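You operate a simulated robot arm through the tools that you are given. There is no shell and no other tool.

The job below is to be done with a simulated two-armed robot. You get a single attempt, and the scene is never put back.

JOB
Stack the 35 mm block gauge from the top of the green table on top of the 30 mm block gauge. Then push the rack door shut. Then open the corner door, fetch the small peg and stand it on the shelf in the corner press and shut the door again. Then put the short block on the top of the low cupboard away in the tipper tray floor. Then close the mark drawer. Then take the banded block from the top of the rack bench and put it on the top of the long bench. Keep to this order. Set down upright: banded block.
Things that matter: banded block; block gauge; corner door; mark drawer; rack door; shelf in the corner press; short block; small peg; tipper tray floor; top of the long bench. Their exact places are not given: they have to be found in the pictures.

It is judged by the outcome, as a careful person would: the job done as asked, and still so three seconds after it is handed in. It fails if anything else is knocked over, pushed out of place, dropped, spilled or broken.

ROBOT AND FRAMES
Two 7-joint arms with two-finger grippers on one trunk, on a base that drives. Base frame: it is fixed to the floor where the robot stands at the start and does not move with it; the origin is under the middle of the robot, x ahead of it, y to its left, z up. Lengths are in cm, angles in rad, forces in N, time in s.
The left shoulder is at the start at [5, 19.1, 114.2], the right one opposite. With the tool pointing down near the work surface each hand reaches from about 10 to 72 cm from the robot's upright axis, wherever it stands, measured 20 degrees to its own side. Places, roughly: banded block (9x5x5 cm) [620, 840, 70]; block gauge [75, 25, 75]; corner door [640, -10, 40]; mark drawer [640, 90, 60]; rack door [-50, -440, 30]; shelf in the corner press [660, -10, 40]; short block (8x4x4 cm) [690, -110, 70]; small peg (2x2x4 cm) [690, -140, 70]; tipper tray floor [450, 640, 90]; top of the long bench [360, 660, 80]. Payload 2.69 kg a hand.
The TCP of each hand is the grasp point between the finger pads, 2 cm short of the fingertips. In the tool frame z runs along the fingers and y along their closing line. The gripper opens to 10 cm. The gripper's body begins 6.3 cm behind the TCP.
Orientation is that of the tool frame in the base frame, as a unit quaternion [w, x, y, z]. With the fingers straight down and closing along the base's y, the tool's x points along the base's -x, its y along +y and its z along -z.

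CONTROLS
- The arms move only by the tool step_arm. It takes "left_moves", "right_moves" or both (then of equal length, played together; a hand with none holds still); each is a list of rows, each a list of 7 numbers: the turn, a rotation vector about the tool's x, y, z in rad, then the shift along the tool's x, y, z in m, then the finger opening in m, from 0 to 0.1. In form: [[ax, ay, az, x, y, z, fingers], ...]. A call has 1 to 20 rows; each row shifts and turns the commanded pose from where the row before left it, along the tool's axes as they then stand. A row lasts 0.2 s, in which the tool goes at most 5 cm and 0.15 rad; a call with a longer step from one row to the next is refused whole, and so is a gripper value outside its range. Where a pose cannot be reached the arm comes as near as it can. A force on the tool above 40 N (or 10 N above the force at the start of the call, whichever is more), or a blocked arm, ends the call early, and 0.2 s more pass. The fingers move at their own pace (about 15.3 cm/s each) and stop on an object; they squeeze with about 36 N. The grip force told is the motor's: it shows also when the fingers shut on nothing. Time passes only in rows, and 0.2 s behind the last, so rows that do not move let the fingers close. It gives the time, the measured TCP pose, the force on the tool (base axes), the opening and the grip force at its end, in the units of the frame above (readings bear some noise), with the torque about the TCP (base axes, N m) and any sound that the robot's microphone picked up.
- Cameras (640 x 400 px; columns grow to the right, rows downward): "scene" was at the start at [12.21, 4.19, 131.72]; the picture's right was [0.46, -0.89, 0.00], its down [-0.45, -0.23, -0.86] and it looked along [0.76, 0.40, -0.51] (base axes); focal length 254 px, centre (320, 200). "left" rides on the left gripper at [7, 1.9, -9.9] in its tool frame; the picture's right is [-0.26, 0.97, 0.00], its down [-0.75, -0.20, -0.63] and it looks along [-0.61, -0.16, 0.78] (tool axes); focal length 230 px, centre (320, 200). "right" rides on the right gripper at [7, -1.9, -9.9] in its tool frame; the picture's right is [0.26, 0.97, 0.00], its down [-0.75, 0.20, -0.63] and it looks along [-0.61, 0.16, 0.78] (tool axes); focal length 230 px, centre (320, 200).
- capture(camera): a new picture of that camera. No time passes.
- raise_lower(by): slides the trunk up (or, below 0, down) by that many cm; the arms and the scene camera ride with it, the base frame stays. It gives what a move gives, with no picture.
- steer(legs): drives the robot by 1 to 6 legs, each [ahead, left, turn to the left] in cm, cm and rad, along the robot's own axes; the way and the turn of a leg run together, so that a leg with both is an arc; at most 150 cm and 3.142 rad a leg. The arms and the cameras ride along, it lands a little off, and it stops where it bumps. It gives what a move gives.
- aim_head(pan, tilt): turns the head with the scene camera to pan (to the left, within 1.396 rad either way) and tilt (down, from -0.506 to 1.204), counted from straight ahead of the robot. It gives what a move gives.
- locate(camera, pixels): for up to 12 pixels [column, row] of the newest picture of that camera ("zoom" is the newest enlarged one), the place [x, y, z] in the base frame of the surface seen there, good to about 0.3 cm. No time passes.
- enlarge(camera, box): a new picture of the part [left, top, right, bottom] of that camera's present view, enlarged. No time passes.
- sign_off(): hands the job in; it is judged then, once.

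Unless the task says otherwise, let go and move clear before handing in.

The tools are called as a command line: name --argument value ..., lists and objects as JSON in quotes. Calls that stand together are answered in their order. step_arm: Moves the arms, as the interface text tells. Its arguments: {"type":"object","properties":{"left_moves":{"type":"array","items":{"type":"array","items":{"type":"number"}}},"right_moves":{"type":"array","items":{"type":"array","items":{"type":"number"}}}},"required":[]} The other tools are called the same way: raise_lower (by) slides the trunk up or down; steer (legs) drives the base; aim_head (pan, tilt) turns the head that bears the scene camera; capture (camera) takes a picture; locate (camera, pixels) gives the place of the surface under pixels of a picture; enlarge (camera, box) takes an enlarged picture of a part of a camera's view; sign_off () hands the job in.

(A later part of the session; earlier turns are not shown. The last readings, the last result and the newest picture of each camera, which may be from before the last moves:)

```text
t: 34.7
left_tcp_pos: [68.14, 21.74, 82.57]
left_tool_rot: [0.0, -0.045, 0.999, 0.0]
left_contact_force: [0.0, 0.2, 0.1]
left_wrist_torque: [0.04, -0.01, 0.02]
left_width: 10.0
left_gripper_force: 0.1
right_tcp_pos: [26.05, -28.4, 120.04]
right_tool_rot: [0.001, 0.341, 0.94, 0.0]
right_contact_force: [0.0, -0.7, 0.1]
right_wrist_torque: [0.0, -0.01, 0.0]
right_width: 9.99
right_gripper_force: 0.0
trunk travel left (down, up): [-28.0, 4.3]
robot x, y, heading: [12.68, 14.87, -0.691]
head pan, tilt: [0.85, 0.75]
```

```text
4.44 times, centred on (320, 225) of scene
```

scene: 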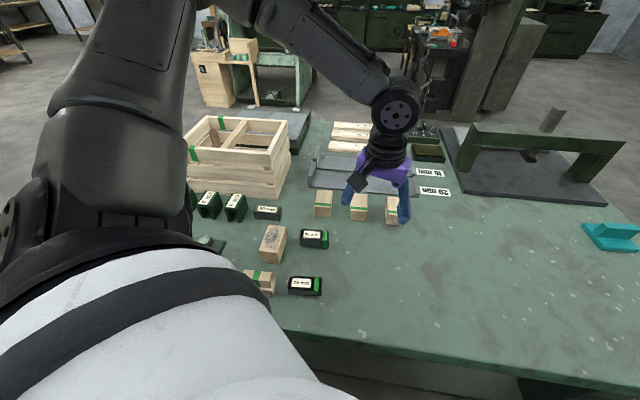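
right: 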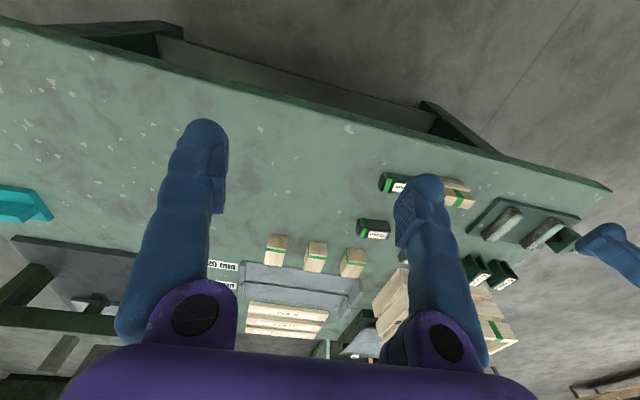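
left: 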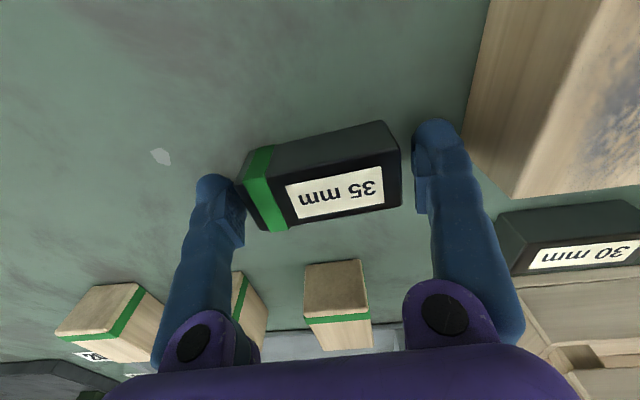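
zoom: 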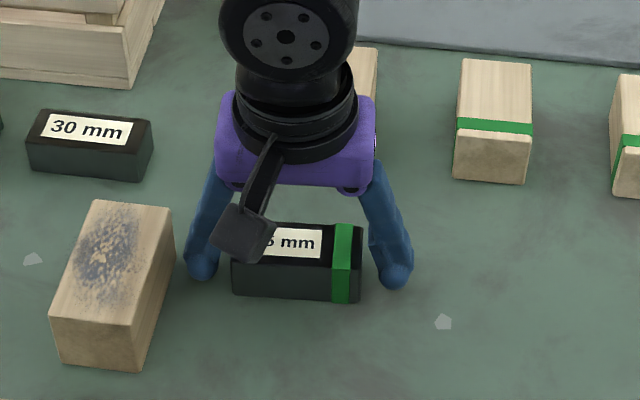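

The fingers straddle the gauge. I close on it and lift.

step_arm --left_moves '[[0, 0, 0, 0, 0, 0, 0.06], [0, 0, 0, 0, 0, 0, 0.04], [0, 0, 0, 0, 0, 0, 0.04]]'

step_arm --left_moves '[[0, 0, 0, 0, 0, -0.02, 0.04], [0, 0, 0, 0, 0, -0.03, 0.04], [0, 0, 0, 0, 0, -0.03, 0.04], [0, 0, 0, 0, 0, 0, 0.04]]'

capture --camera "left"

enlarge --camera "scene" --box '[220, 130, 400, 270]'

```text
t: 35.5
left_tcp_pos: [68.2, 21.85, 82.56]
left_tool_rot: [0.0, -0.046, 0.999, -0.001]
left_contact_force: [0.7, 1.8, 0.1]
left_wrist_torque: [0.09, 0.03, 0.01]
left_width: 8.39
left_gripper_force: 35.9
right_tcp_pos: [26.01, -28.47, 120.13]
right_tool_rot: [0.0, 0.341, 0.94, 0.001]
right_contact_force: [-0.8, 0.2, -0.3]
right_wrist_torque: [-0.01, 0.01, 0.01]
right_width: 10.0
right_gripper_force: 0.0
trunk travel left (down, up): [-28.0, 4.3]
robot x, y, heading: [12.93, 14.8, -0.699]
head pan, tilt: [0.85, 0.75]
```

```text
t: 36.5
left_tcp_pos: [68.02, 21.81, 90.49]
left_tool_rot: [0.0, -0.045, 0.999, -0.001]
left_contact_force: [0.2, 0.0, -2.5]
left_wrist_torque: [-0.01, -0.01, 0.01]
left_width: 8.38
left_gripper_force: 35.9
right_tcp_pos: [26.03, -28.52, 120.05]
right_tool_rot: [0.0, 0.341, 0.94, 0.0]
right_contact_force: [-0.7, -0.2, 0.4]
right_wrist_torque: [0.01, 0.01, 0.01]
right_width: 9.99
right_gripper_force: 0.1
trunk travel left (down, up): [-28.0, 4.3]
robot x, y, heading: [12.68, 15.14, -0.699]
head pan, tilt: [0.85, 0.75]
```

```text
taken
```

left: 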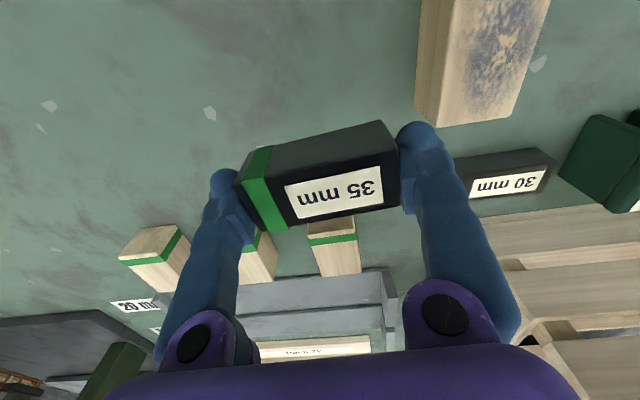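

```text
2.86 times, centred on (310, 200) of scene
```

zoom: 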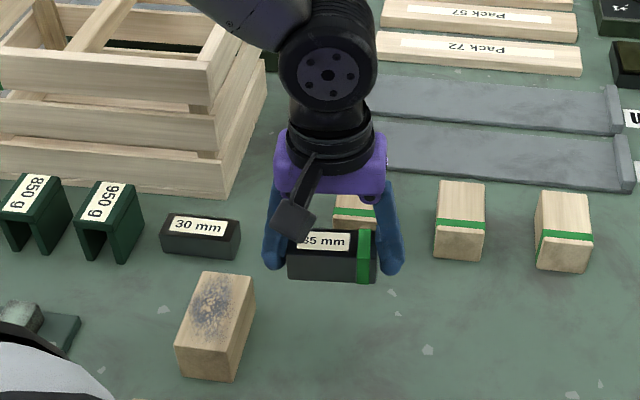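

The gauge is held (8.4 cm long, force reading fits). I raise it, turn to the 30 mm gauge's yaw and move above it.

step_arm --left_moves '[[0, 0, 0.06, 0, 0, -0.025, 0.04], [0, 0, 0, 0, 0, -0.025, 0.04], [0, 0, 0, -0.0166, 0.0311, 0, 0.04], [0, 0, 0, -0.0166, 0.0311, 0, 0.04], [0, 0, 0, -0.0166, 0.0311, 0, 0.04], [0, 0, 0, -0.0166, 0.0311, 0, 0.04], [0, 0, 0, -0.0166, 0.0311, 0, 0.04], [0, 0, 0, 0, 0, 0, 0.04]]'

capture --camera "left"

enlarge --camera "scene" --box '[180, 110, 360, 250]'

```text
t: 38.3
left_tcp_pos: [75.98, 37.45, 95.52]
left_tool_rot: [0.0, -0.015, 1.0, -0.001]
left_contact_force: [0.3, -1.2, -2.1]
left_wrist_torque: [0.0, 0.04, -0.01]
left_width: 8.36
left_gripper_force: 35.2
right_tcp_pos: [26.0, -28.57, 120.06]
right_tool_rot: [0.0, 0.341, 0.94, 0.0]
right_contact_force: [0.1, 0.2, -0.1]
right_wrist_torque: [0.02, -0.03, 0.0]
right_width: 10.0
right_gripper_force: 0.0
trunk travel left (down, up): [-28.0, 4.3]
robot x, y, heading: [13.29, 14.47, -0.696]
head pan, tilt: [0.85, 0.75]
```

```text
taken
```

left: 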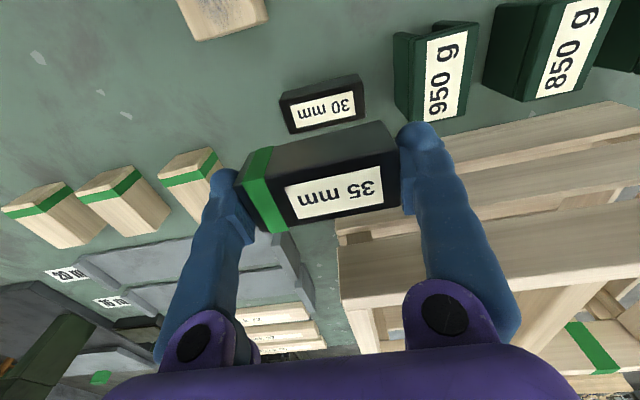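

```text
2.86 times, centred on (270, 180) of scene
```

zoom: 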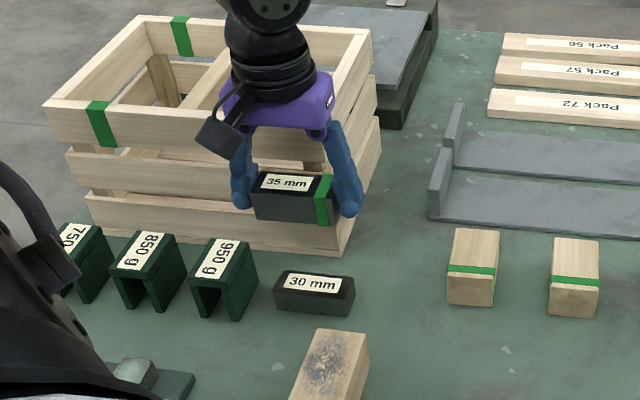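

Above the 30 mm gauge. I measure both blocks in an enlarged left picture for alignment.

enlarge --camera "left" --box '[230, 60, 430, 240]'

```text
2.22 times, centred on (330, 150) of left
```

zoom: 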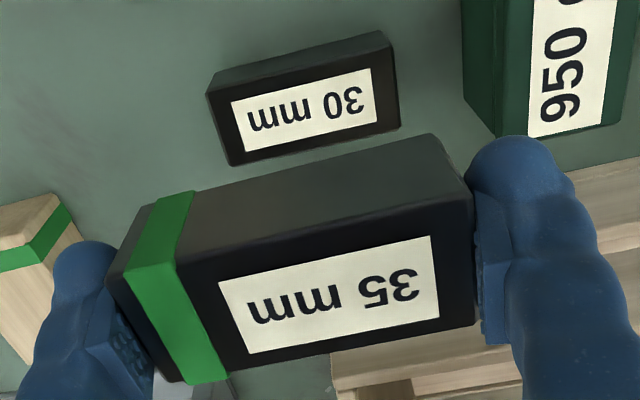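

locate --camera "zoom" --pixels '[[211, 98], [388, 62], [231, 160], [399, 124], [305, 112], [115, 275], [470, 205], [180, 375], [473, 320], [330, 290], [490, 130], [300, 170]]'

```text
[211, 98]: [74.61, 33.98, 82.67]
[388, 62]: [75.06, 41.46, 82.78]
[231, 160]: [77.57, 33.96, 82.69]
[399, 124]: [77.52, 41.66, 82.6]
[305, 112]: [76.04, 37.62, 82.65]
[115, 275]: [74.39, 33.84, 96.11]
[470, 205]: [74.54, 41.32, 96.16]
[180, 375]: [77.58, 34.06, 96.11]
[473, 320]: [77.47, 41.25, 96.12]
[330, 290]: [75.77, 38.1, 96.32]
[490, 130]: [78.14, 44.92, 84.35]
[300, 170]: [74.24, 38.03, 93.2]
```

Held and lower gauges align within 2 mm. I lower to just above contact, then in small steps.

step_arm --left_moves '[[0, 0, 0, 0, 0.001, 0.03, 0.04], [0, 0, 0, 0, 0, 0.03, 0.04], [0, 0, 0, 0, 0, 0.03, 0.04], [0, 0, 0, 0, 0, 0, 0.04]]'

capture --camera "left"

enlarge --camera "scene" --box '[220, 150, 340, 240]'

```text
t: 39.3
left_tcp_pos: [75.97, 37.58, 86.47]
left_tool_rot: [0.0, -0.014, 1.0, -0.001]
left_contact_force: [-0.6, 1.0, -2.7]
left_wrist_torque: [0.0, -0.04, -0.01]
left_width: 8.38
left_gripper_force: 36.0
right_tcp_pos: [25.85, -28.53, 120.03]
right_tool_rot: [0.001, 0.342, 0.94, 0.0]
right_contact_force: [0.2, 0.2, -0.2]
right_wrist_torque: [-0.02, -0.02, -0.01]
right_width: 10.0
right_gripper_force: 0.1
trunk travel left (down, up): [-28.0, 4.3]
robot x, y, heading: [13.16, 14.67, -0.695]
head pan, tilt: [0.85, 0.75]
```

```text
taken
```

left: 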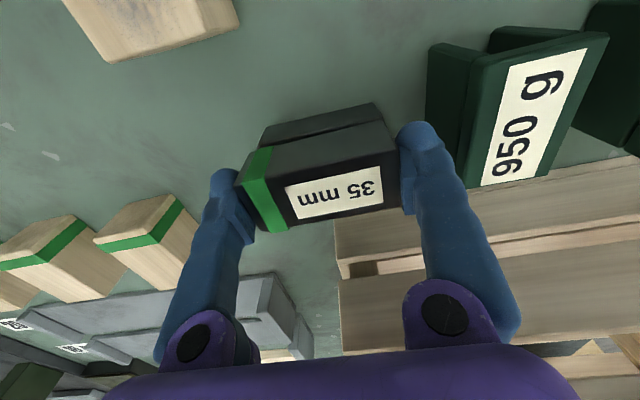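

```text
4.44 times, centred on (280, 195) of scene
```

zoom: 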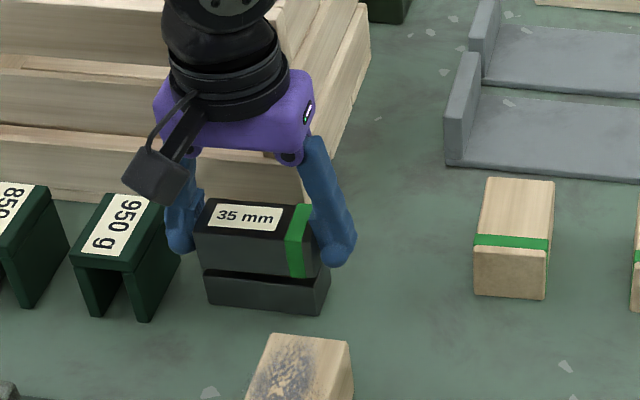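

Alignment looks right. Final small steps to contact.

step_arm --left_moves '[[0, 0, 0, 0, 0, 0.004, 0.04], [0, 0, 0, 0, 0, 0.002, 0.04], [0, 0, 0, 0, 0, 0.002, 0.04], [0, 0, 0, 0, 0, 0, 0.04]]'

```text
t: 40.3
left_tcp_pos: [76.02, 37.58, 85.58]
left_tool_rot: [0.0, -0.015, 1.0, -0.001]
left_contact_force: [0.6, -0.7, -2.2]
left_wrist_torque: [0.04, 0.0, 0.02]
left_width: 8.4
left_gripper_force: 35.6
right_tcp_pos: [26.0, -28.5, 120.13]
right_tool_rot: [0.0, 0.341, 0.94, 0.0]
right_contact_force: [0.1, 0.8, -0.6]
right_wrist_torque: [0.0, 0.03, -0.02]
right_width: 9.99
right_gripper_force: 0.1
trunk travel left (down, up): [-28.0, 4.3]
robot x, y, heading: [12.92, 14.84, -0.695]
head pan, tilt: [0.85, 0.75]
```

step_arm --left_moves '[[0, 0, 0, 0, 0, 0.001, 0.04], [0, 0, 0, 0, 0, 0.001, 0.04], [0, 0, 0, 0, 0, 0, 0.04]]'

enlarge --camera "scene" --box '[240, 175, 320, 235]'

```text
t: 41.1
left_tcp_pos: [75.97, 37.72, 85.63]
left_tool_rot: [0.001, -0.015, 1.0, -0.001]
left_contact_force: [-0.4, 1.2, 1.6]
left_wrist_torque: [0.09, 0.09, 0.01]
left_width: 8.38
left_gripper_force: 35.5
right_tcp_pos: [25.96, -28.54, 120.1]
right_tool_rot: [0.0, 0.341, 0.94, 0.0]
right_contact_force: [0.6, -0.6, -0.5]
right_wrist_torque: [0.02, -0.01, 0.03]
right_width: 10.03
right_gripper_force: 0.0
trunk travel left (down, up): [-28.0, 4.3]
robot x, y, heading: [13.35, 14.84, -0.692]
head pan, tilt: [0.85, 0.75]
```

```text
6.67 times, centred on (280, 205) of scene
```

zoom: 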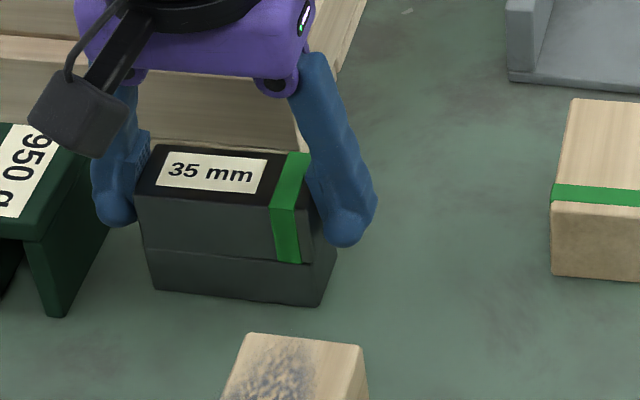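

Contact is made (force changed from −2.4 to +1.6 N). I release gently and rise.

step_arm --left_moves '[[0, 0, 0, 0, 0, 0, 0.088], [0, 0, 0, 0, 0, 0, 0.093], [0, 0, 0, 0, 0, 0, 0.094]]'

step_arm --left_moves '[[0, 0, 0, 0, 0, -0.015, 0.094], [0, 0, 0, 0, 0, -0.03, 0.094], [0, 0, 0, 0, 0, -0.04, 0.094], [0, 0, 0, 0, 0, -0.04, 0.094], [0, 0, 0, 0, 0, -0.04, 0.094], [0, 0, 0, 0, 0, 0, 0.094]]'

enlarge --camera "scene" --box '[200, 150, 340, 250]'

capture --camera "left"

```text
t: 41.9
left_tcp_pos: [75.98, 37.7, 85.49]
left_tool_rot: [0.0, -0.015, 1.0, -0.001]
left_contact_force: [-0.4, -0.2, -1.0]
left_wrist_torque: [0.0, -0.02, 0.01]
left_width: 9.39
left_gripper_force: 0.1
right_tcp_pos: [25.9, -28.57, 120.19]
right_tool_rot: [0.0, 0.341, 0.94, -0.001]
right_contact_force: [0.5, 0.5, -1.0]
right_wrist_torque: [-0.04, 0.01, 0.02]
right_width: 9.99
right_gripper_force: 0.0
trunk travel left (down, up): [-28.0, 4.3]
robot x, y, heading: [13.22, 14.74, -0.7]
head pan, tilt: [0.85, 0.75]
```

```text
t: 43.3
left_tcp_pos: [75.97, 37.56, 102.05]
left_tool_rot: [0.0, -0.014, 1.0, -0.001]
left_contact_force: [-0.5, -0.1, 0.2]
left_wrist_torque: [-0.01, 0.03, 0.02]
left_width: 9.39
left_gripper_force: 0.0
right_tcp_pos: [26.01, -28.54, 120.12]
right_tool_rot: [0.0, 0.341, 0.94, 0.0]
right_contact_force: [-0.2, 0.8, 0.6]
right_wrist_torque: [0.03, -0.01, -0.01]
right_width: 9.98
right_gripper_force: 0.1
trunk travel left (down, up): [-28.0, 4.3]
robot x, y, heading: [13.07, 14.66, -0.698]
head pan, tilt: [0.85, 0.75]
```

```text
4.00 times, centred on (270, 200) of scene
```

zoom: 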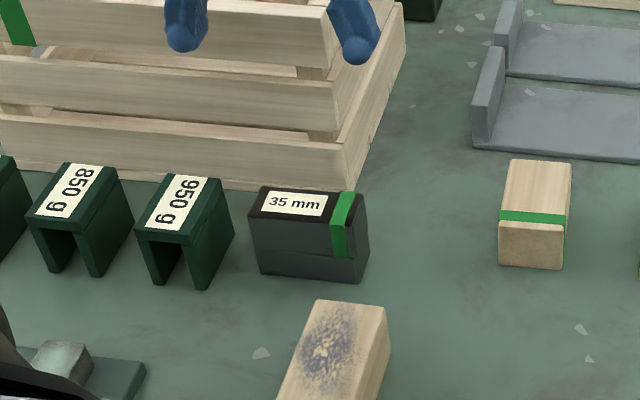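

```text
taken
```

left: 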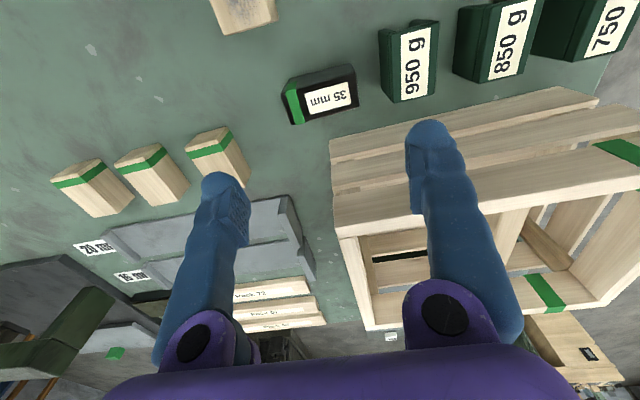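

The 35 mm gauge sits squarely on the 30 mm gauge. Next I tuck the left hand, back away from the table and look toward the rack door at about (−50, −440).

step_arm --left_moves '[[0, 0, 0, 0, 0, -0.03, 0.09], [0, 0, 0, 0, 0, -0.03, 0.09], [0, 0, 0, 0.0265, -0.0316, 0, 0.09], [0, 0, 0, 0.0265, -0.0316, 0, 0.09], [0, 0, 0, 0.0265, -0.0316, 0, 0.09], [0, 0, 0, 0.0265, -0.0316, 0, 0.09], [0, 0, 0, 0.0265, -0.0316, 0, 0.09], [0, 0, 0, 0.0265, -0.0316, 0, 0.09], [0, 0, 0.14, 0, 0, 0, 0.05], [0, 0, 0.14, 0, 0, 0, 0.05], [0, 0, 0.14, 0, 0, 0, 0.05], [0, 0, 0.14, 0, 0, 0, 0.05], [0, 0, 0.14, 0, 0, 0, 0.05], [0, 0, 0, 0, 0, 0, 0.05]]'

steer --legs '[[-23, -19, 0], [0, 0, -0.87]]'

aim_head --pan 0.0 --tilt 0.25

capture --camera "scene"

```text
t: 46.3
left_tcp_pos: [60.81, 18.12, 108.09]
left_tool_rot: [0.001, 0.33, 0.944, 0.0]
left_contact_force: [-0.1, 0.6, 0.5]
left_wrist_torque: [0.03, -0.01, 0.01]
left_width: 5.0
left_gripper_force: 0.1
right_tcp_pos: [25.85, -28.49, 120.08]
right_tool_rot: [0.001, 0.341, 0.94, 0.0]
right_contact_force: [0.6, 0.7, -0.6]
right_wrist_torque: [0.01, 0.0, 0.01]
right_width: 10.02
right_gripper_force: 0.1
trunk travel left (down, up): [-28.0, 4.3]
robot x, y, heading: [13.14, 14.93, -0.7]
head pan, tilt: [0.85, 0.75]
```

```text
t: 50.8
left_tcp_pos: [16.31, -19.22, 108.09]
left_tool_rot: [0.001, 0.696, 0.718, 0.0]
left_contact_force: [-0.4, -0.8, 0.1]
left_wrist_torque: [0.03, 0.0, -0.02]
left_width: 5.01
left_gripper_force: 0.0
right_tcp_pos: [-41.81, -22.78, 120.06]
right_tool_rot: [0.001, 0.705, 0.71, -0.001]
right_contact_force: [-0.2, 0.3, 0.0]
right_wrist_torque: [-0.02, 0.01, -0.01]
right_width: 10.0
right_gripper_force: 0.0
trunk travel left (down, up): [-28.0, 4.3]
robot x, y, heading: [-17.15, 15.04, -1.567]
head pan, tilt: [0.85, 0.75]
```

```text
t: 52.0
left_tcp_pos: [16.4, -19.18, 107.99]
left_tool_rot: [0.001, 0.695, 0.719, 0.0]
left_contact_force: [0.1, -0.5, -0.3]
left_wrist_torque: [0.01, 0.0, 0.01]
left_width: 4.99
left_gripper_force: 0.1
right_tcp_pos: [-41.91, -22.79, 120.14]
right_tool_rot: [0.001, 0.704, 0.71, -0.001]
right_contact_force: [-0.2, 0.1, 0.0]
right_wrist_torque: [0.01, -0.04, -0.01]
right_width: 9.99
right_gripper_force: 0.0
trunk travel left (down, up): [-28.0, 4.3]
robot x, y, heading: [-17.0, 14.65, -1.564]
head pan, tilt: [0.0, 0.25]
```

```text
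taken
```

scene: 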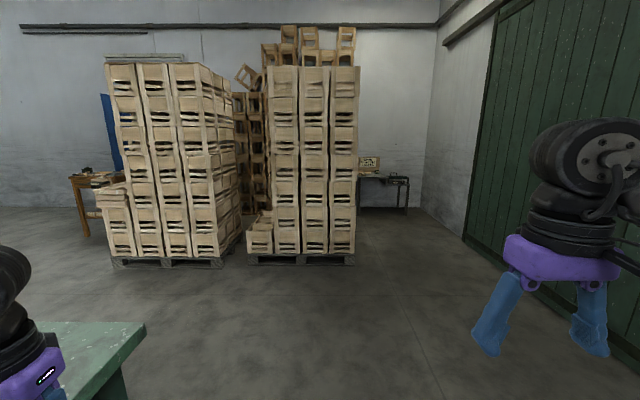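

I see pallet stacks with crates ahead and small benches behind. I locate several of these to find the rack.

locate --camera "scene" --pixels '[[300, 255], [350, 255], [120, 262], [385, 180], [365, 205], [405, 210], [370, 160], [80, 180], [430, 205], [465, 235], [90, 230], [400, 350]]'

enlarge --camera "scene" --box '[330, 130, 440, 230]'

enlarge --camera "scene" --box '[40, 130, 160, 240]'

```text
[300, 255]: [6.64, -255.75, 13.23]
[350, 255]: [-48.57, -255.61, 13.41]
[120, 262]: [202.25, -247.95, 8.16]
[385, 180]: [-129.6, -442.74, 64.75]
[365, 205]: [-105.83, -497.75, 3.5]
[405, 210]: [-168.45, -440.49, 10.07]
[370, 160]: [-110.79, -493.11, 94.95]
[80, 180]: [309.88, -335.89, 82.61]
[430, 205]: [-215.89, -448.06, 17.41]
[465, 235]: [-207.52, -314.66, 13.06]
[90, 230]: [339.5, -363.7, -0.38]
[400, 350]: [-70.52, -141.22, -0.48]
```

```text
4.00 times, centred on (385, 180) of scene
```

zoom: 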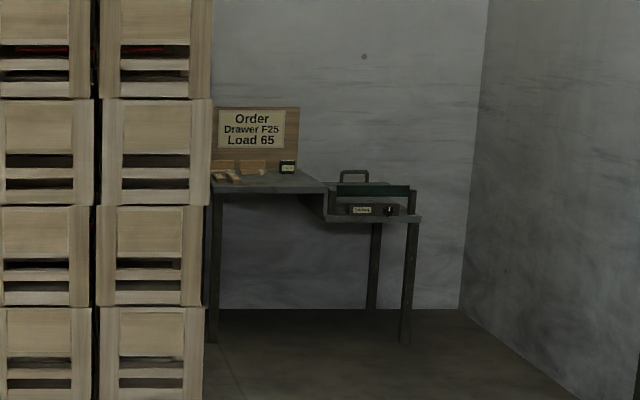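

```text
3.64 times, centred on (100, 185) of scene
```

zoom: 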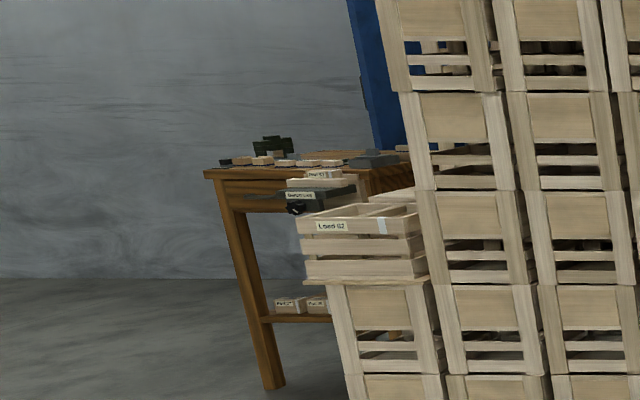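

The rack should be behind the right-hand pallet stack (its front at y≈−255, right edge x≈−49). I drive around it on the right side toward (−115, −180) and look again.

steer --legs '[[90, -98, 0], [90, 0, 0]]'

aim_head --pan 0.2 --tilt 0.3

capture --camera "scene"

```text
t: 65.2
left_tcp_pos: [-80.22, -199.99, 108.0]
left_tool_rot: [0.0, 0.695, 0.719, -0.001]
left_contact_force: [0.1, -0.5, -0.3]
left_wrist_torque: [-0.04, -0.01, -0.03]
left_width: 5.02
left_gripper_force: 0.1
right_tcp_pos: [-138.33, -203.82, 119.99]
right_tool_rot: [0.0, 0.705, 0.709, 0.0]
right_contact_force: [-0.5, -0.1, -0.2]
right_wrist_torque: [-0.02, -0.01, 0.01]
right_width: 10.01
right_gripper_force: 0.1
trunk travel left (down, up): [-28.0, 4.3]
robot x, y, heading: [-113.46, -165.7, -1.566]
head pan, tilt: [0.0, 0.25]
```

```text
t: 65.9
left_tcp_pos: [-80.34, -200.03, 108.06]
left_tool_rot: [0.001, 0.696, 0.718, -0.001]
left_contact_force: [0.1, -0.4, -1.1]
left_wrist_torque: [0.01, 0.0, -0.03]
left_width: 5.01
left_gripper_force: 0.0
right_tcp_pos: [-138.46, -203.73, 120.05]
right_tool_rot: [0.001, 0.704, 0.71, -0.001]
right_contact_force: [0.2, -0.3, 0.5]
right_wrist_torque: [0.02, 0.01, 0.01]
right_width: 9.99
right_gripper_force: 0.0
trunk travel left (down, up): [-28.0, 4.3]
robot x, y, heading: [-113.96, -165.69, -1.564]
head pan, tilt: [0.201, 0.3]
```

```text
taken
```

scene: 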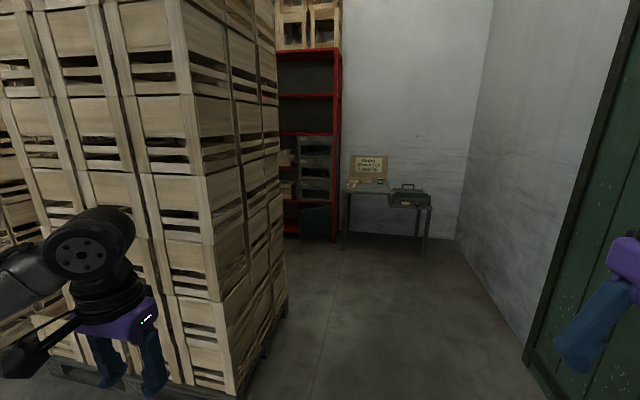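

A red rack appears with a green door at its lower part (about pixel (313,220)). I enlarge and locate it.

enlarge --camera "scene" --box '[260, 110, 460, 270]'

locate --camera "scene" --pixels '[[305, 210], [320, 210], [328, 208], [303, 233], [328, 238], [288, 235], [335, 242], [287, 315], [245, 385], [310, 160], [350, 190], [345, 245]]'

```text
2.50 times, centred on (360, 190) of scene
```

zoom: 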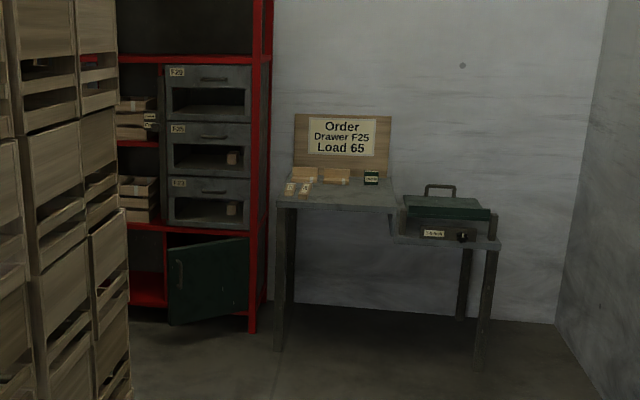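

```text
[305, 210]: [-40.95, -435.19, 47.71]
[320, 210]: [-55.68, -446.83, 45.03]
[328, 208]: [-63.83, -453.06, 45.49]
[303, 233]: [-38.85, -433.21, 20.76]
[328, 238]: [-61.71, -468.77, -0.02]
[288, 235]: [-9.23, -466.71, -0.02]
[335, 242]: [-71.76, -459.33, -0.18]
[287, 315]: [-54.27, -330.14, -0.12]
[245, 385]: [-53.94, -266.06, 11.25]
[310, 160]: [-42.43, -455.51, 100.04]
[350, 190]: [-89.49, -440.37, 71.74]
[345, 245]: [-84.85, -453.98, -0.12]
```

The rack door is hinged on its right near (−65,−453), its free edge with handle at about (−40,−434), z 17–47. The pallet ends at y≈−330, so I drive down the aisle to y≈−375 and look again.

steer --legs '[[100, -5, 0], [105, 0, 0]]'

aim_head --pan 0.7 --tilt 0.6

capture --camera "scene"

```text
t: 76.1
left_tcp_pos: [-86.09, -404.38, 108.0]
left_tool_rot: [0.001, 0.7, 0.714, -0.001]
left_contact_force: [0.7, -0.2, 0.8]
left_wrist_torque: [0.0, 0.01, 0.01]
left_width: 4.98
left_gripper_force: 0.0
right_tcp_pos: [-144.17, -407.25, 120.09]
right_tool_rot: [-0.001, 0.709, 0.705, 0.0]
right_contact_force: [-0.2, -0.5, 0.7]
right_wrist_torque: [-0.01, 0.0, 0.0]
right_width: 9.99
right_gripper_force: 0.0
trunk travel left (down, up): [-28.0, 4.3]
robot x, y, heading: [-119.22, -369.5, -1.576]
head pan, tilt: [0.201, 0.3]
```

```text
t: 77.0
left_tcp_pos: [-86.1, -404.46, 108.05]
left_tool_rot: [0.001, 0.7, 0.714, 0.0]
left_contact_force: [-0.3, 0.1, 0.4]
left_wrist_torque: [0.04, 0.02, 0.0]
left_width: 5.0
left_gripper_force: 0.1
right_tcp_pos: [-144.29, -407.37, 120.1]
right_tool_rot: [0.001, 0.709, 0.705, 0.0]
right_contact_force: [0.3, 1.1, 0.5]
right_wrist_torque: [-0.02, 0.0, -0.01]
right_width: 10.02
right_gripper_force: 0.0
trunk travel left (down, up): [-28.0, 4.3]
robot x, y, heading: [-118.87, -369.67, -1.577]
head pan, tilt: [0.7, 0.6]
```

```text
taken
```

scene: 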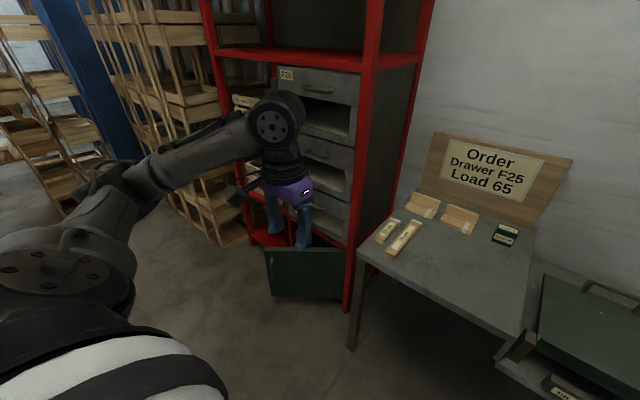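

The door and rack are well in view now. I locate the door's edges and the bench's near corner.

locate --camera "scene" --pixels '[[268, 255], [275, 293], [335, 255], [338, 297], [305, 275], [347, 310], [352, 347], [358, 250], [340, 180], [260, 243], [410, 245], [230, 243]]'

enlarge --camera "scene" --box '[210, 160, 390, 340]'

```text
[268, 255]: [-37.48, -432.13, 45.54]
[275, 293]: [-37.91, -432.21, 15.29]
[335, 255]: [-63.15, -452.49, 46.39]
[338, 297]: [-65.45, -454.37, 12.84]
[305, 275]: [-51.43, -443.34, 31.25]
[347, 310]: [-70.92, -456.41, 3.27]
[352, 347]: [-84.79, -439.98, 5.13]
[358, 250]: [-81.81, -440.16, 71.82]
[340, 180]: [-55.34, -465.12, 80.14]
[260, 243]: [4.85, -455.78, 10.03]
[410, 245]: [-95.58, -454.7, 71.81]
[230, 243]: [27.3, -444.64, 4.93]
```

```text
2.22 times, centred on (300, 250) of scene
```

zoom: 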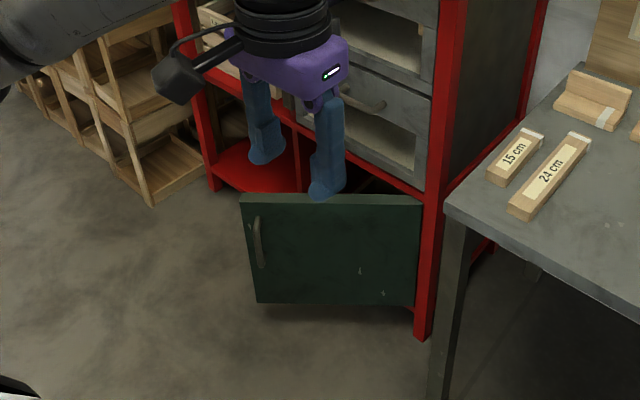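

The door's free edge is at (−37.5,−432), hinge at (−66,−455), z 13–46. I'll stand before it turned a little right so that the left hand can push the door's middle, then lower the trunk.

steer --legs '[[12, 53, 0], [10, 0, -0.32]]'

aim_head --pan 0.6 --tilt 0.8

capture --camera "scene"

```text
t: 83.2
left_tcp_pos: [-47.25, -435.04, 107.94]
left_tool_rot: [0.001, 0.804, 0.594, -0.001]
left_contact_force: [-0.2, 0.0, -0.2]
left_wrist_torque: [0.01, 0.0, -0.01]
left_width: 5.02
left_gripper_force: 0.0
right_tcp_pos: [-103.51, -419.54, 120.03]
right_tool_rot: [0.0, 0.812, 0.584, 0.0]
right_contact_force: [0.9, 0.4, 0.4]
right_wrist_torque: [0.0, -0.04, 0.0]
right_width: 10.0
right_gripper_force: 0.1
trunk travel left (down, up): [-28.0, 4.3]
robot x, y, heading: [-67.71, -391.79, -1.897]
head pan, tilt: [0.7, 0.6]
```

```text
t: 83.9
left_tcp_pos: [-47.33, -434.86, 108.13]
left_tool_rot: [0.0, 0.804, 0.594, -0.001]
left_contact_force: [0.6, -0.8, -0.2]
left_wrist_torque: [0.04, 0.04, 0.0]
left_width: 4.97
left_gripper_force: 0.1
right_tcp_pos: [-103.45, -419.52, 120.06]
right_tool_rot: [0.001, 0.812, 0.584, -0.001]
right_contact_force: [-0.2, -0.6, 1.0]
right_wrist_torque: [-0.01, 0.01, 0.01]
right_width: 10.0
right_gripper_force: 0.0
trunk travel left (down, up): [-28.0, 4.3]
robot x, y, heading: [-67.67, -391.83, -1.897]
head pan, tilt: [0.6, 0.799]
```

```text
taken
```

scene: 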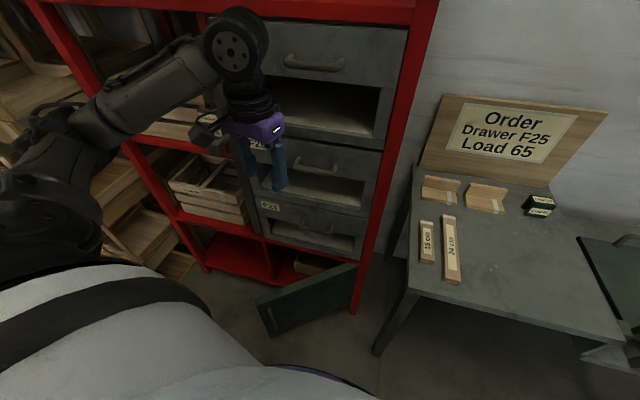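

I check where the robot's own base is (the purple strip near (330,377)) before lowering the hand next to it.

locate --camera "scene" --pixels '[[330, 376], [300, 368], [355, 388], [280, 300], [350, 275], [260, 300], [330, 365], [300, 270]]'

step_arm --left_moves '[[0, 0, 0, 0.03, 0, 0, 0.0], [0, 0, 0, 0.03, 0, 0, 0.0], [0, 0, 0, 0.02, 0, 0, 0.0], [0, 0, 0, 0, 0, 0, 0.0]]'

raise_lower --by -20

capture --camera "scene"

capture --camera "left"

```text
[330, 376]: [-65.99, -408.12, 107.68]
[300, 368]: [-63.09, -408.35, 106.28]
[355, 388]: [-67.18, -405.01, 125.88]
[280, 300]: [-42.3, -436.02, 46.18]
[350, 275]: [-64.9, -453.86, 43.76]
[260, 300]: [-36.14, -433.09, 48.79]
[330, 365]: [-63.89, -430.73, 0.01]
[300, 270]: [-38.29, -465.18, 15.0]
```

```text
t: 84.9
left_tcp_pos: [-45.01, -427.78, 108.3]
left_tool_rot: [-0.001, 0.804, 0.594, 0.0]
left_contact_force: [0.1, -0.3, -0.1]
left_wrist_torque: [0.02, 0.02, -0.02]
left_width: 0.0
left_gripper_force: 30.1
left hand out of reach, approached as far as the arm can: row 3
right_tcp_pos: [-103.47, -419.58, 120.15]
right_tool_rot: [0.001, 0.812, 0.584, -0.001]
right_contact_force: [0.3, 0.7, 0.0]
right_wrist_torque: [0.03, -0.01, 0.03]
right_width: 10.0
right_gripper_force: 0.1
trunk travel left (down, up): [-28.0, 4.3]
robot x, y, heading: [-67.69, -392.04, -1.902]
head pan, tilt: [0.6, 0.799]
```

```text
t: 87.1
left_tcp_pos: [-44.93, -427.83, 88.16]
left_tool_rot: [-0.001, 0.804, 0.595, 0.001]
left_contact_force: [0.2, 0.3, 0.1]
left_wrist_torque: [0.0, 0.04, 0.0]
left_width: 0.0
left_gripper_force: 29.1
right_tcp_pos: [-103.39, -419.53, 100.07]
right_tool_rot: [0.001, 0.812, 0.583, -0.001]
right_contact_force: [-0.3, -0.5, -0.6]
right_wrist_torque: [0.05, -0.02, -0.02]
right_width: 10.0
right_gripper_force: 0.0
trunk travel left (down, up): [-8.0, 24.3]
robot x, y, heading: [-67.8, -391.45, -1.899]
head pan, tilt: [0.6, 0.799]
```

```text
taken
```

scene: 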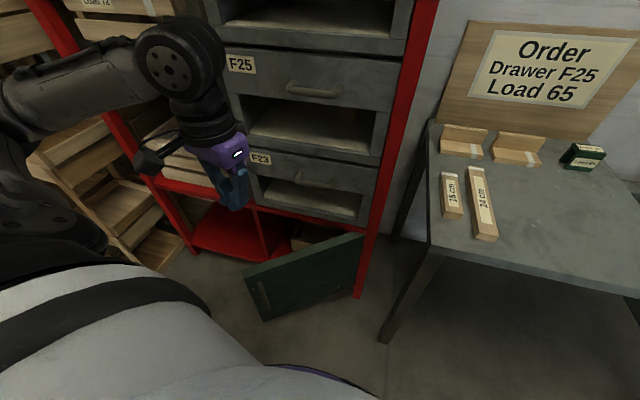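

```text
taken
```

left: 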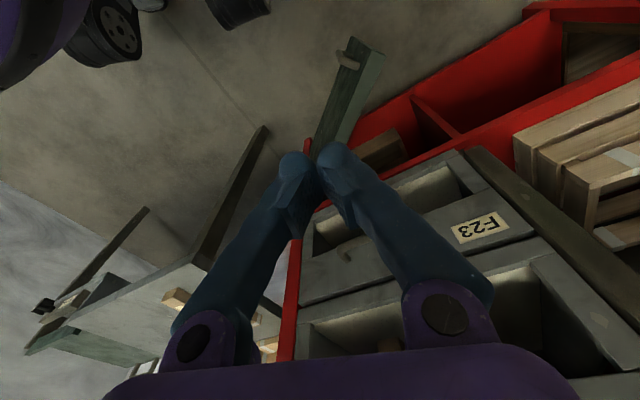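

The left picture shows part of my own base (a wheel near (105,40)); I measure it and the door from here.

locate --camera "left" --pixels '[[40, 40], [80, 5], [105, 35], [120, 55], [10, 75], [350, 100], [345, 60], [330, 130], [375, 90], [235, 15]]'

```text
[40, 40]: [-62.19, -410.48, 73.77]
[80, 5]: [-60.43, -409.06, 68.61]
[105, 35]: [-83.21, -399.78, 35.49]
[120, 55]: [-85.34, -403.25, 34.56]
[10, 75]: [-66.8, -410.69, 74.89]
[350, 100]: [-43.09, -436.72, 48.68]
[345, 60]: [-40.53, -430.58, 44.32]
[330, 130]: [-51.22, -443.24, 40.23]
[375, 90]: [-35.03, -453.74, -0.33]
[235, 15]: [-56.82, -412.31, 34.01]
```

The base parts are well clear of the hand. I lower the trunk fully and then lower the left hand in front of the door.

raise_lower --by -8

step_arm --left_moves '[[0, 0, 0, 0, 0, 0.04, 0.0], [0, 0, 0, 0, 0, 0.04, 0.0], [0, 0, 0, 0, 0, 0.04, 0.0], [0, 0, 0, 0, 0, 0.04, 0.0], [0, 0, 0, 0, 0, 0.04, 0.0], [0, 0, 0, 0, 0, 0, 0.0]]'

```text
t: 88.2
left_tcp_pos: [-44.98, -427.95, 80.26]
left_tool_rot: [-0.001, 0.805, 0.594, 0.0]
left_contact_force: [-0.4, 0.6, 0.3]
left_wrist_torque: [-0.03, 0.0, 0.02]
left_width: 0.01
left_gripper_force: 29.2
right_tcp_pos: [-103.53, -419.38, 92.07]
right_tool_rot: [0.001, 0.812, 0.584, -0.001]
right_contact_force: [0.6, -0.3, -0.1]
right_wrist_torque: [-0.02, 0.05, 0.02]
right_width: 10.02
right_gripper_force: 0.1
trunk travel left (down, up): [0.0, 32.3]
robot x, y, heading: [-67.75, -391.7, -1.897]
head pan, tilt: [0.6, 0.799]
```

```text
t: 89.7
left_tcp_pos: [-44.89, -428.58, 60.11]
left_tool_rot: [-0.001, 0.804, 0.595, 0.0]
left_contact_force: [0.8, -0.5, 0.2]
left_wrist_torque: [0.01, 0.02, -0.01]
left_width: 0.0
left_gripper_force: 29.5
left hand out of reach, approached as far as the arm can: row 1
right_tcp_pos: [-103.43, -419.43, 92.26]
right_tool_rot: [0.001, 0.812, 0.584, -0.001]
right_contact_force: [0.2, -0.3, 0.5]
right_wrist_torque: [0.03, 0.0, 0.02]
right_width: 10.02
right_gripper_force: 0.1
trunk travel left (down, up): [0.0, 32.3]
robot x, y, heading: [-67.44, -391.9, -1.901]
head pan, tilt: [0.6, 0.799]
```

Going well; continue down to z≈40 and tilt the fingers forward by about 0.5 rad.

step_arm --left_moves '[[0, 0, 0, 0, 0, 0.04, 0.0], [0, 0, 0, 0, 0, 0.04, 0.0], [0, 0, 0, 0, 0, 0.04, 0.0], [0, 0, 0, 0, 0, 0.04, 0.0], [0, 0, 0, 0, 0, 0.04, 0.0], [0, -0.13, 0, 0, 0, 0, 0.0], [0, -0.13, 0, 0, 0, 0, 0.0], [0, -0.13, 0, 0, 0, 0, 0.0], [0, -0.13, 0, 0, 0, 0, 0.0], [0, 0, 0, 0, 0, 0, 0.0]]'

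capture --camera "left"

capture --camera "scene"

```text
t: 91.8
left_tcp_pos: [-45.04, -428.5, 40.34]
left_tool_rot: [0.153, 0.777, 0.575, -0.208]
left_contact_force: [0.6, 0.4, 0.0]
left_wrist_torque: [0.01, 0.01, 0.01]
left_width: 0.0
left_gripper_force: 29.7
right_tcp_pos: [-103.46, -419.51, 92.19]
right_tool_rot: [0.0, 0.812, 0.584, -0.001]
right_contact_force: [-0.5, -0.3, 0.7]
right_wrist_torque: [0.0, 0.0, 0.0]
right_width: 9.99
right_gripper_force: 0.0
trunk travel left (down, up): [0.0, 32.3]
robot x, y, heading: [-67.92, -391.6, -1.899]
head pan, tilt: [0.6, 0.799]
```

```text
taken
```

left: 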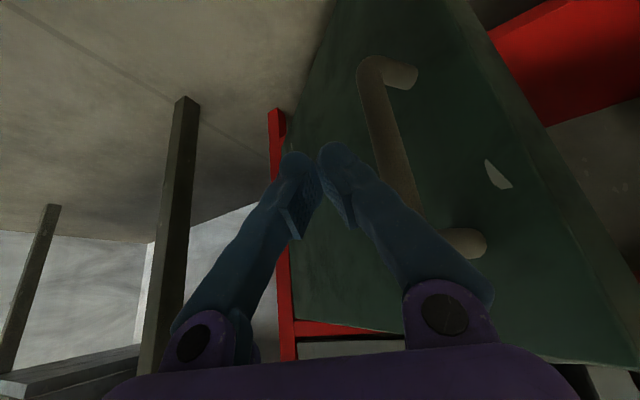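

```text
taken
```

scene: 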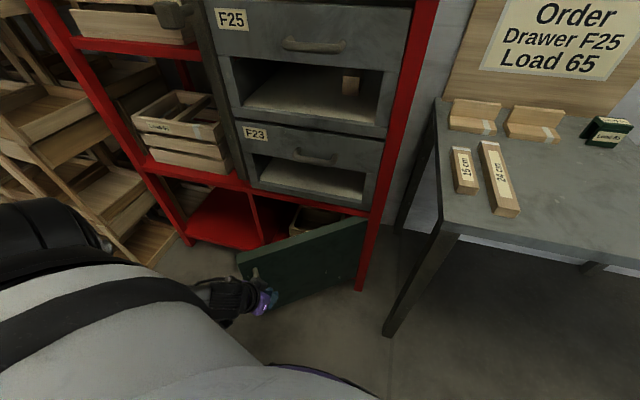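

The closed fingertips are before the door, just beside the handle. I push along −y in steps and watch the force.

step_arm --left_moves '[[0, 0, 0, -0.0207, 0.0073, 0.0119, 0.0], [0, 0, 0, -0.0207, 0.0073, 0.0119, 0.0], [0, 0, 0, -0.0207, 0.0073, 0.0119, 0.0], [0, 0, 0, -0.0207, 0.0073, 0.0119, 0.0], [0, 0, 0, -0.0207, 0.0073, 0.0119, 0.0], [0, 0, 0, -0.0207, 0.0073, 0.0119, 0.0], [0, 0, 0, 0, 0, 0, 0.0]]'

capture --camera "scene"

capture --camera "left"

```text
t: 93.5
left_tcp_pos: [-44.98, -443.52, 40.13]
left_tool_rot: [0.152, 0.777, 0.575, -0.206]
left_contact_force: [-0.7, -0.5, 0.3]
left_wrist_torque: [0.02, 0.03, 0.01]
left_width: 0.0
left_gripper_force: 29.7
right_tcp_pos: [-103.39, -419.4, 92.14]
right_tool_rot: [0.0, 0.812, 0.583, 0.0]
right_contact_force: [0.3, -0.3, 0.2]
right_wrist_torque: [0.02, 0.04, -0.02]
right_width: 9.99
right_gripper_force: 0.1
trunk travel left (down, up): [0.0, 32.3]
robot x, y, heading: [-67.24, -391.59, -1.899]
head pan, tilt: [0.6, 0.799]
```

```text
taken
```

scene: 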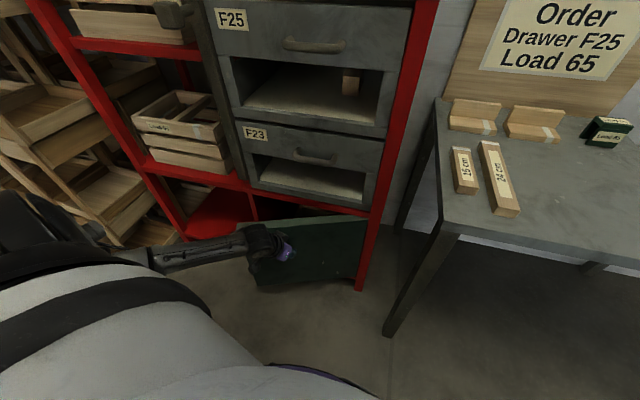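

```text
taken
```

left: 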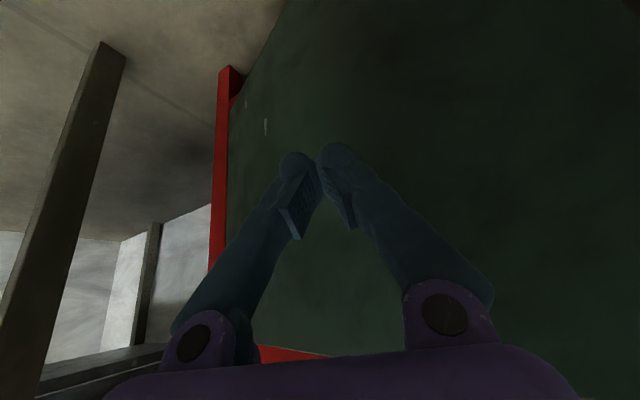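

The door swings in with little force. I push on.

step_arm --left_moves '[[0, 0, 0, -0.0166, 0.0058, 0.0095, 0.0], [0, 0, 0, -0.0166, 0.0058, 0.0095, 0.0], [0, 0, 0, -0.0124, 0.0044, 0.0071, 0.0], [0, 0, 0, -0.0124, 0.0044, 0.0071, 0.0], [0, 0, 0, -0.0083, 0.0029, 0.0048, 0.0], [0, 0, 0, -0.0083, 0.0029, 0.0048, 0.0], [0, 0, 0, 0, 0, 0, 0.0]]'

capture --camera "scene"

```text
t: 95.0
left_tcp_pos: [-45.07, -452.54, 40.22]
left_tool_rot: [0.151, 0.778, 0.574, -0.206]
left_contact_force: [0.2, -0.6, -1.4]
left_wrist_torque: [0.01, -0.03, 0.02]
left_width: 0.01
left_gripper_force: 29.0
right_tcp_pos: [-103.41, -419.5, 92.15]
right_tool_rot: [0.0, 0.812, 0.583, 0.0]
right_contact_force: [-0.6, -0.6, 0.1]
right_wrist_torque: [0.0, 0.04, -0.01]
right_width: 10.01
right_gripper_force: 0.0
trunk travel left (down, up): [0.0, 32.3]
robot x, y, heading: [-67.61, -391.3, -1.894]
head pan, tilt: [0.6, 0.799]
```

```text
taken
```

scene: 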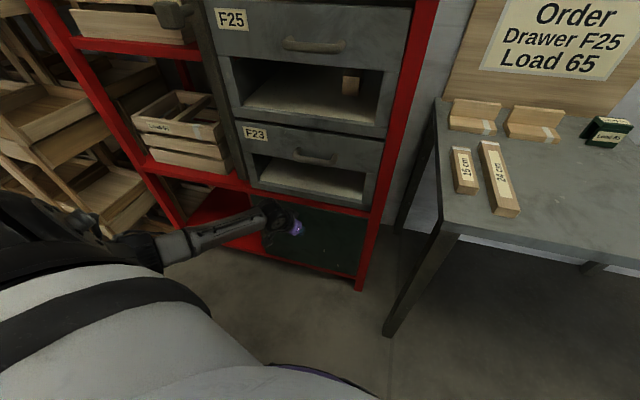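

Nearly shut; I continue in 0.5 cm rows until it resists.

step_arm --left_moves '[[0, 0, 0, -0.0042, 0.0015, 0.0024, 0.0], [0, 0, 0, -0.0042, 0.0015, 0.0024, 0.0], [0, 0, 0, -0.0042, 0.0015, 0.0024, 0.0], [0, 0, 0, -0.0042, 0.0015, 0.0024, 0.0], [0, 0, 0, 0, 0, 0, 0.0]]'

capture --camera "scene"

capture --camera "left"

```text
t: 96.1
left_tcp_pos: [-45.12, -453.68, 39.77]
left_tool_rot: [0.146, 0.78, 0.574, -0.203]
left_contact_force: [-0.1, 4.9, 1.6]
left_wrist_torque: [0.01, -0.01, -0.01]
left_width: 0.0
left_gripper_force: 29.4
right_tcp_pos: [-103.39, -419.41, 92.07]
right_tool_rot: [0.001, 0.811, 0.584, 0.0]
right_contact_force: [-0.1, -0.8, 0.5]
right_wrist_torque: [0.02, -0.01, -0.01]
right_width: 10.0
right_gripper_force: 0.1
trunk travel left (down, up): [0.0, 32.3]
robot x, y, heading: [-67.39, -391.3, -1.895]
head pan, tilt: [0.6, 0.799]
stopped in row 5 (left hand): the force on the tool passed its limit at 46 N (the readings are from after the stop); the commanded pose is now the measured one
```

```text
taken
```

scene: 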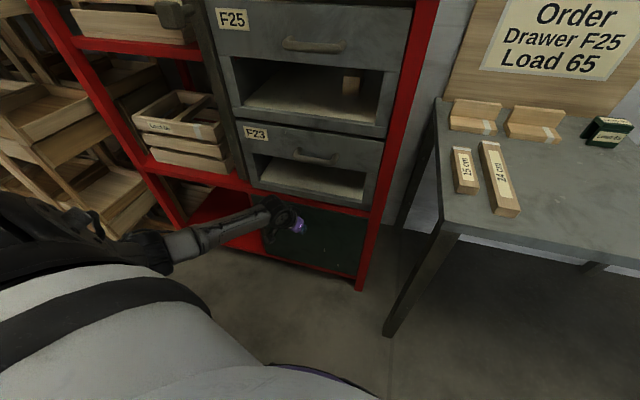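

```text
taken
```

left: 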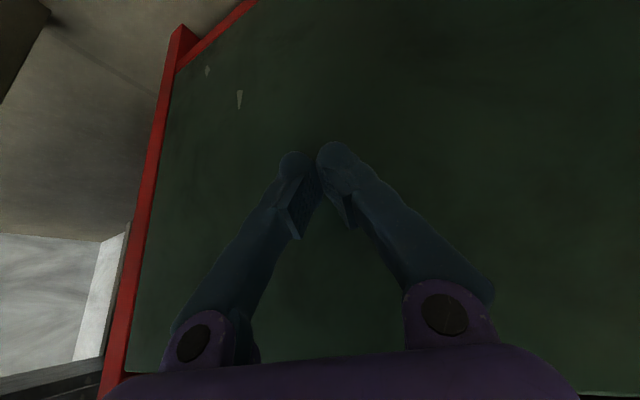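

The door hit its stop (46 N). I withdraw the hand straight back and check that the door stays shut.

step_arm --left_moves '[[0, 0, 0, 0.0207, -0.0073, -0.0119, 0.0], [0, 0, 0, 0.0207, -0.0073, -0.0119, 0.0], [0, 0, 0, 0.0207, -0.0073, -0.0119, 0.0], [0, 0, 0, 0.0207, -0.0073, -0.0119, 0.0], [0, 0, 0, 0.0207, -0.0073, -0.0119, 0.0], [0, 0, 0, 0.0207, -0.0073, -0.0119, 0.0], [0, 0, 0, 0.0207, -0.0073, -0.0119, 0.0], [0, 0.13, 0, 0, 0, 0, 0.0], [0, 0.13, 0, 0, 0, 0, 0.0], [0, 0.13, 0, 0, 0, 0, 0.0], [0, 0.13, 0, 0, 0, 0, 0.0], [0, 0, 0, 0, 0, -0.04, 0.0], [0, 0, 0, 0, 0, -0.04, 0.0], [0, 0, 0, 0, 0, -0.04, 0.0], [0, 0, 0, 0, 0, -0.04, 0.0], [0, 0, 0, 0, 0, -0.04, 0.0], [0, 0, 0, 0, 0, -0.04, 0.0]]'

capture --camera "scene"

```text
t: 99.7
left_tcp_pos: [-45.1, -436.65, 64.08]
left_tool_rot: [-0.007, 0.805, 0.593, 0.006]
left_contact_force: [1.1, 0.6, 0.0]
left_wrist_torque: [-0.01, -0.02, -0.02]
left_width: 0.0
left_gripper_force: 29.7
right_tcp_pos: [-103.45, -419.43, 92.09]
right_tool_rot: [0.001, 0.811, 0.584, -0.001]
right_contact_force: [-0.1, 0.2, -0.7]
right_wrist_torque: [-0.03, 0.0, 0.0]
right_width: 10.0
right_gripper_force: 0.1
trunk travel left (down, up): [0.0, 32.3]
robot x, y, heading: [-67.69, -391.68, -1.896]
head pan, tilt: [0.6, 0.799]
```

```text
taken
```

scene: 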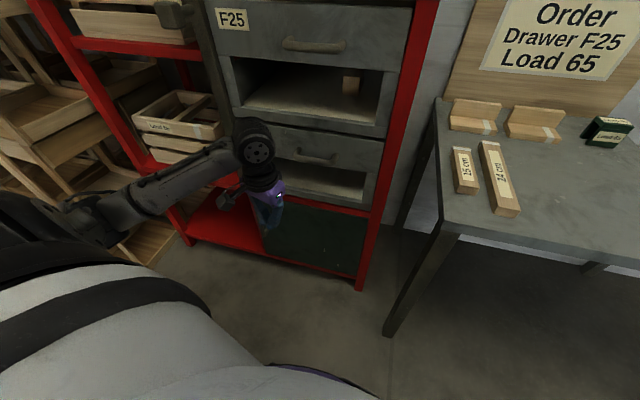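

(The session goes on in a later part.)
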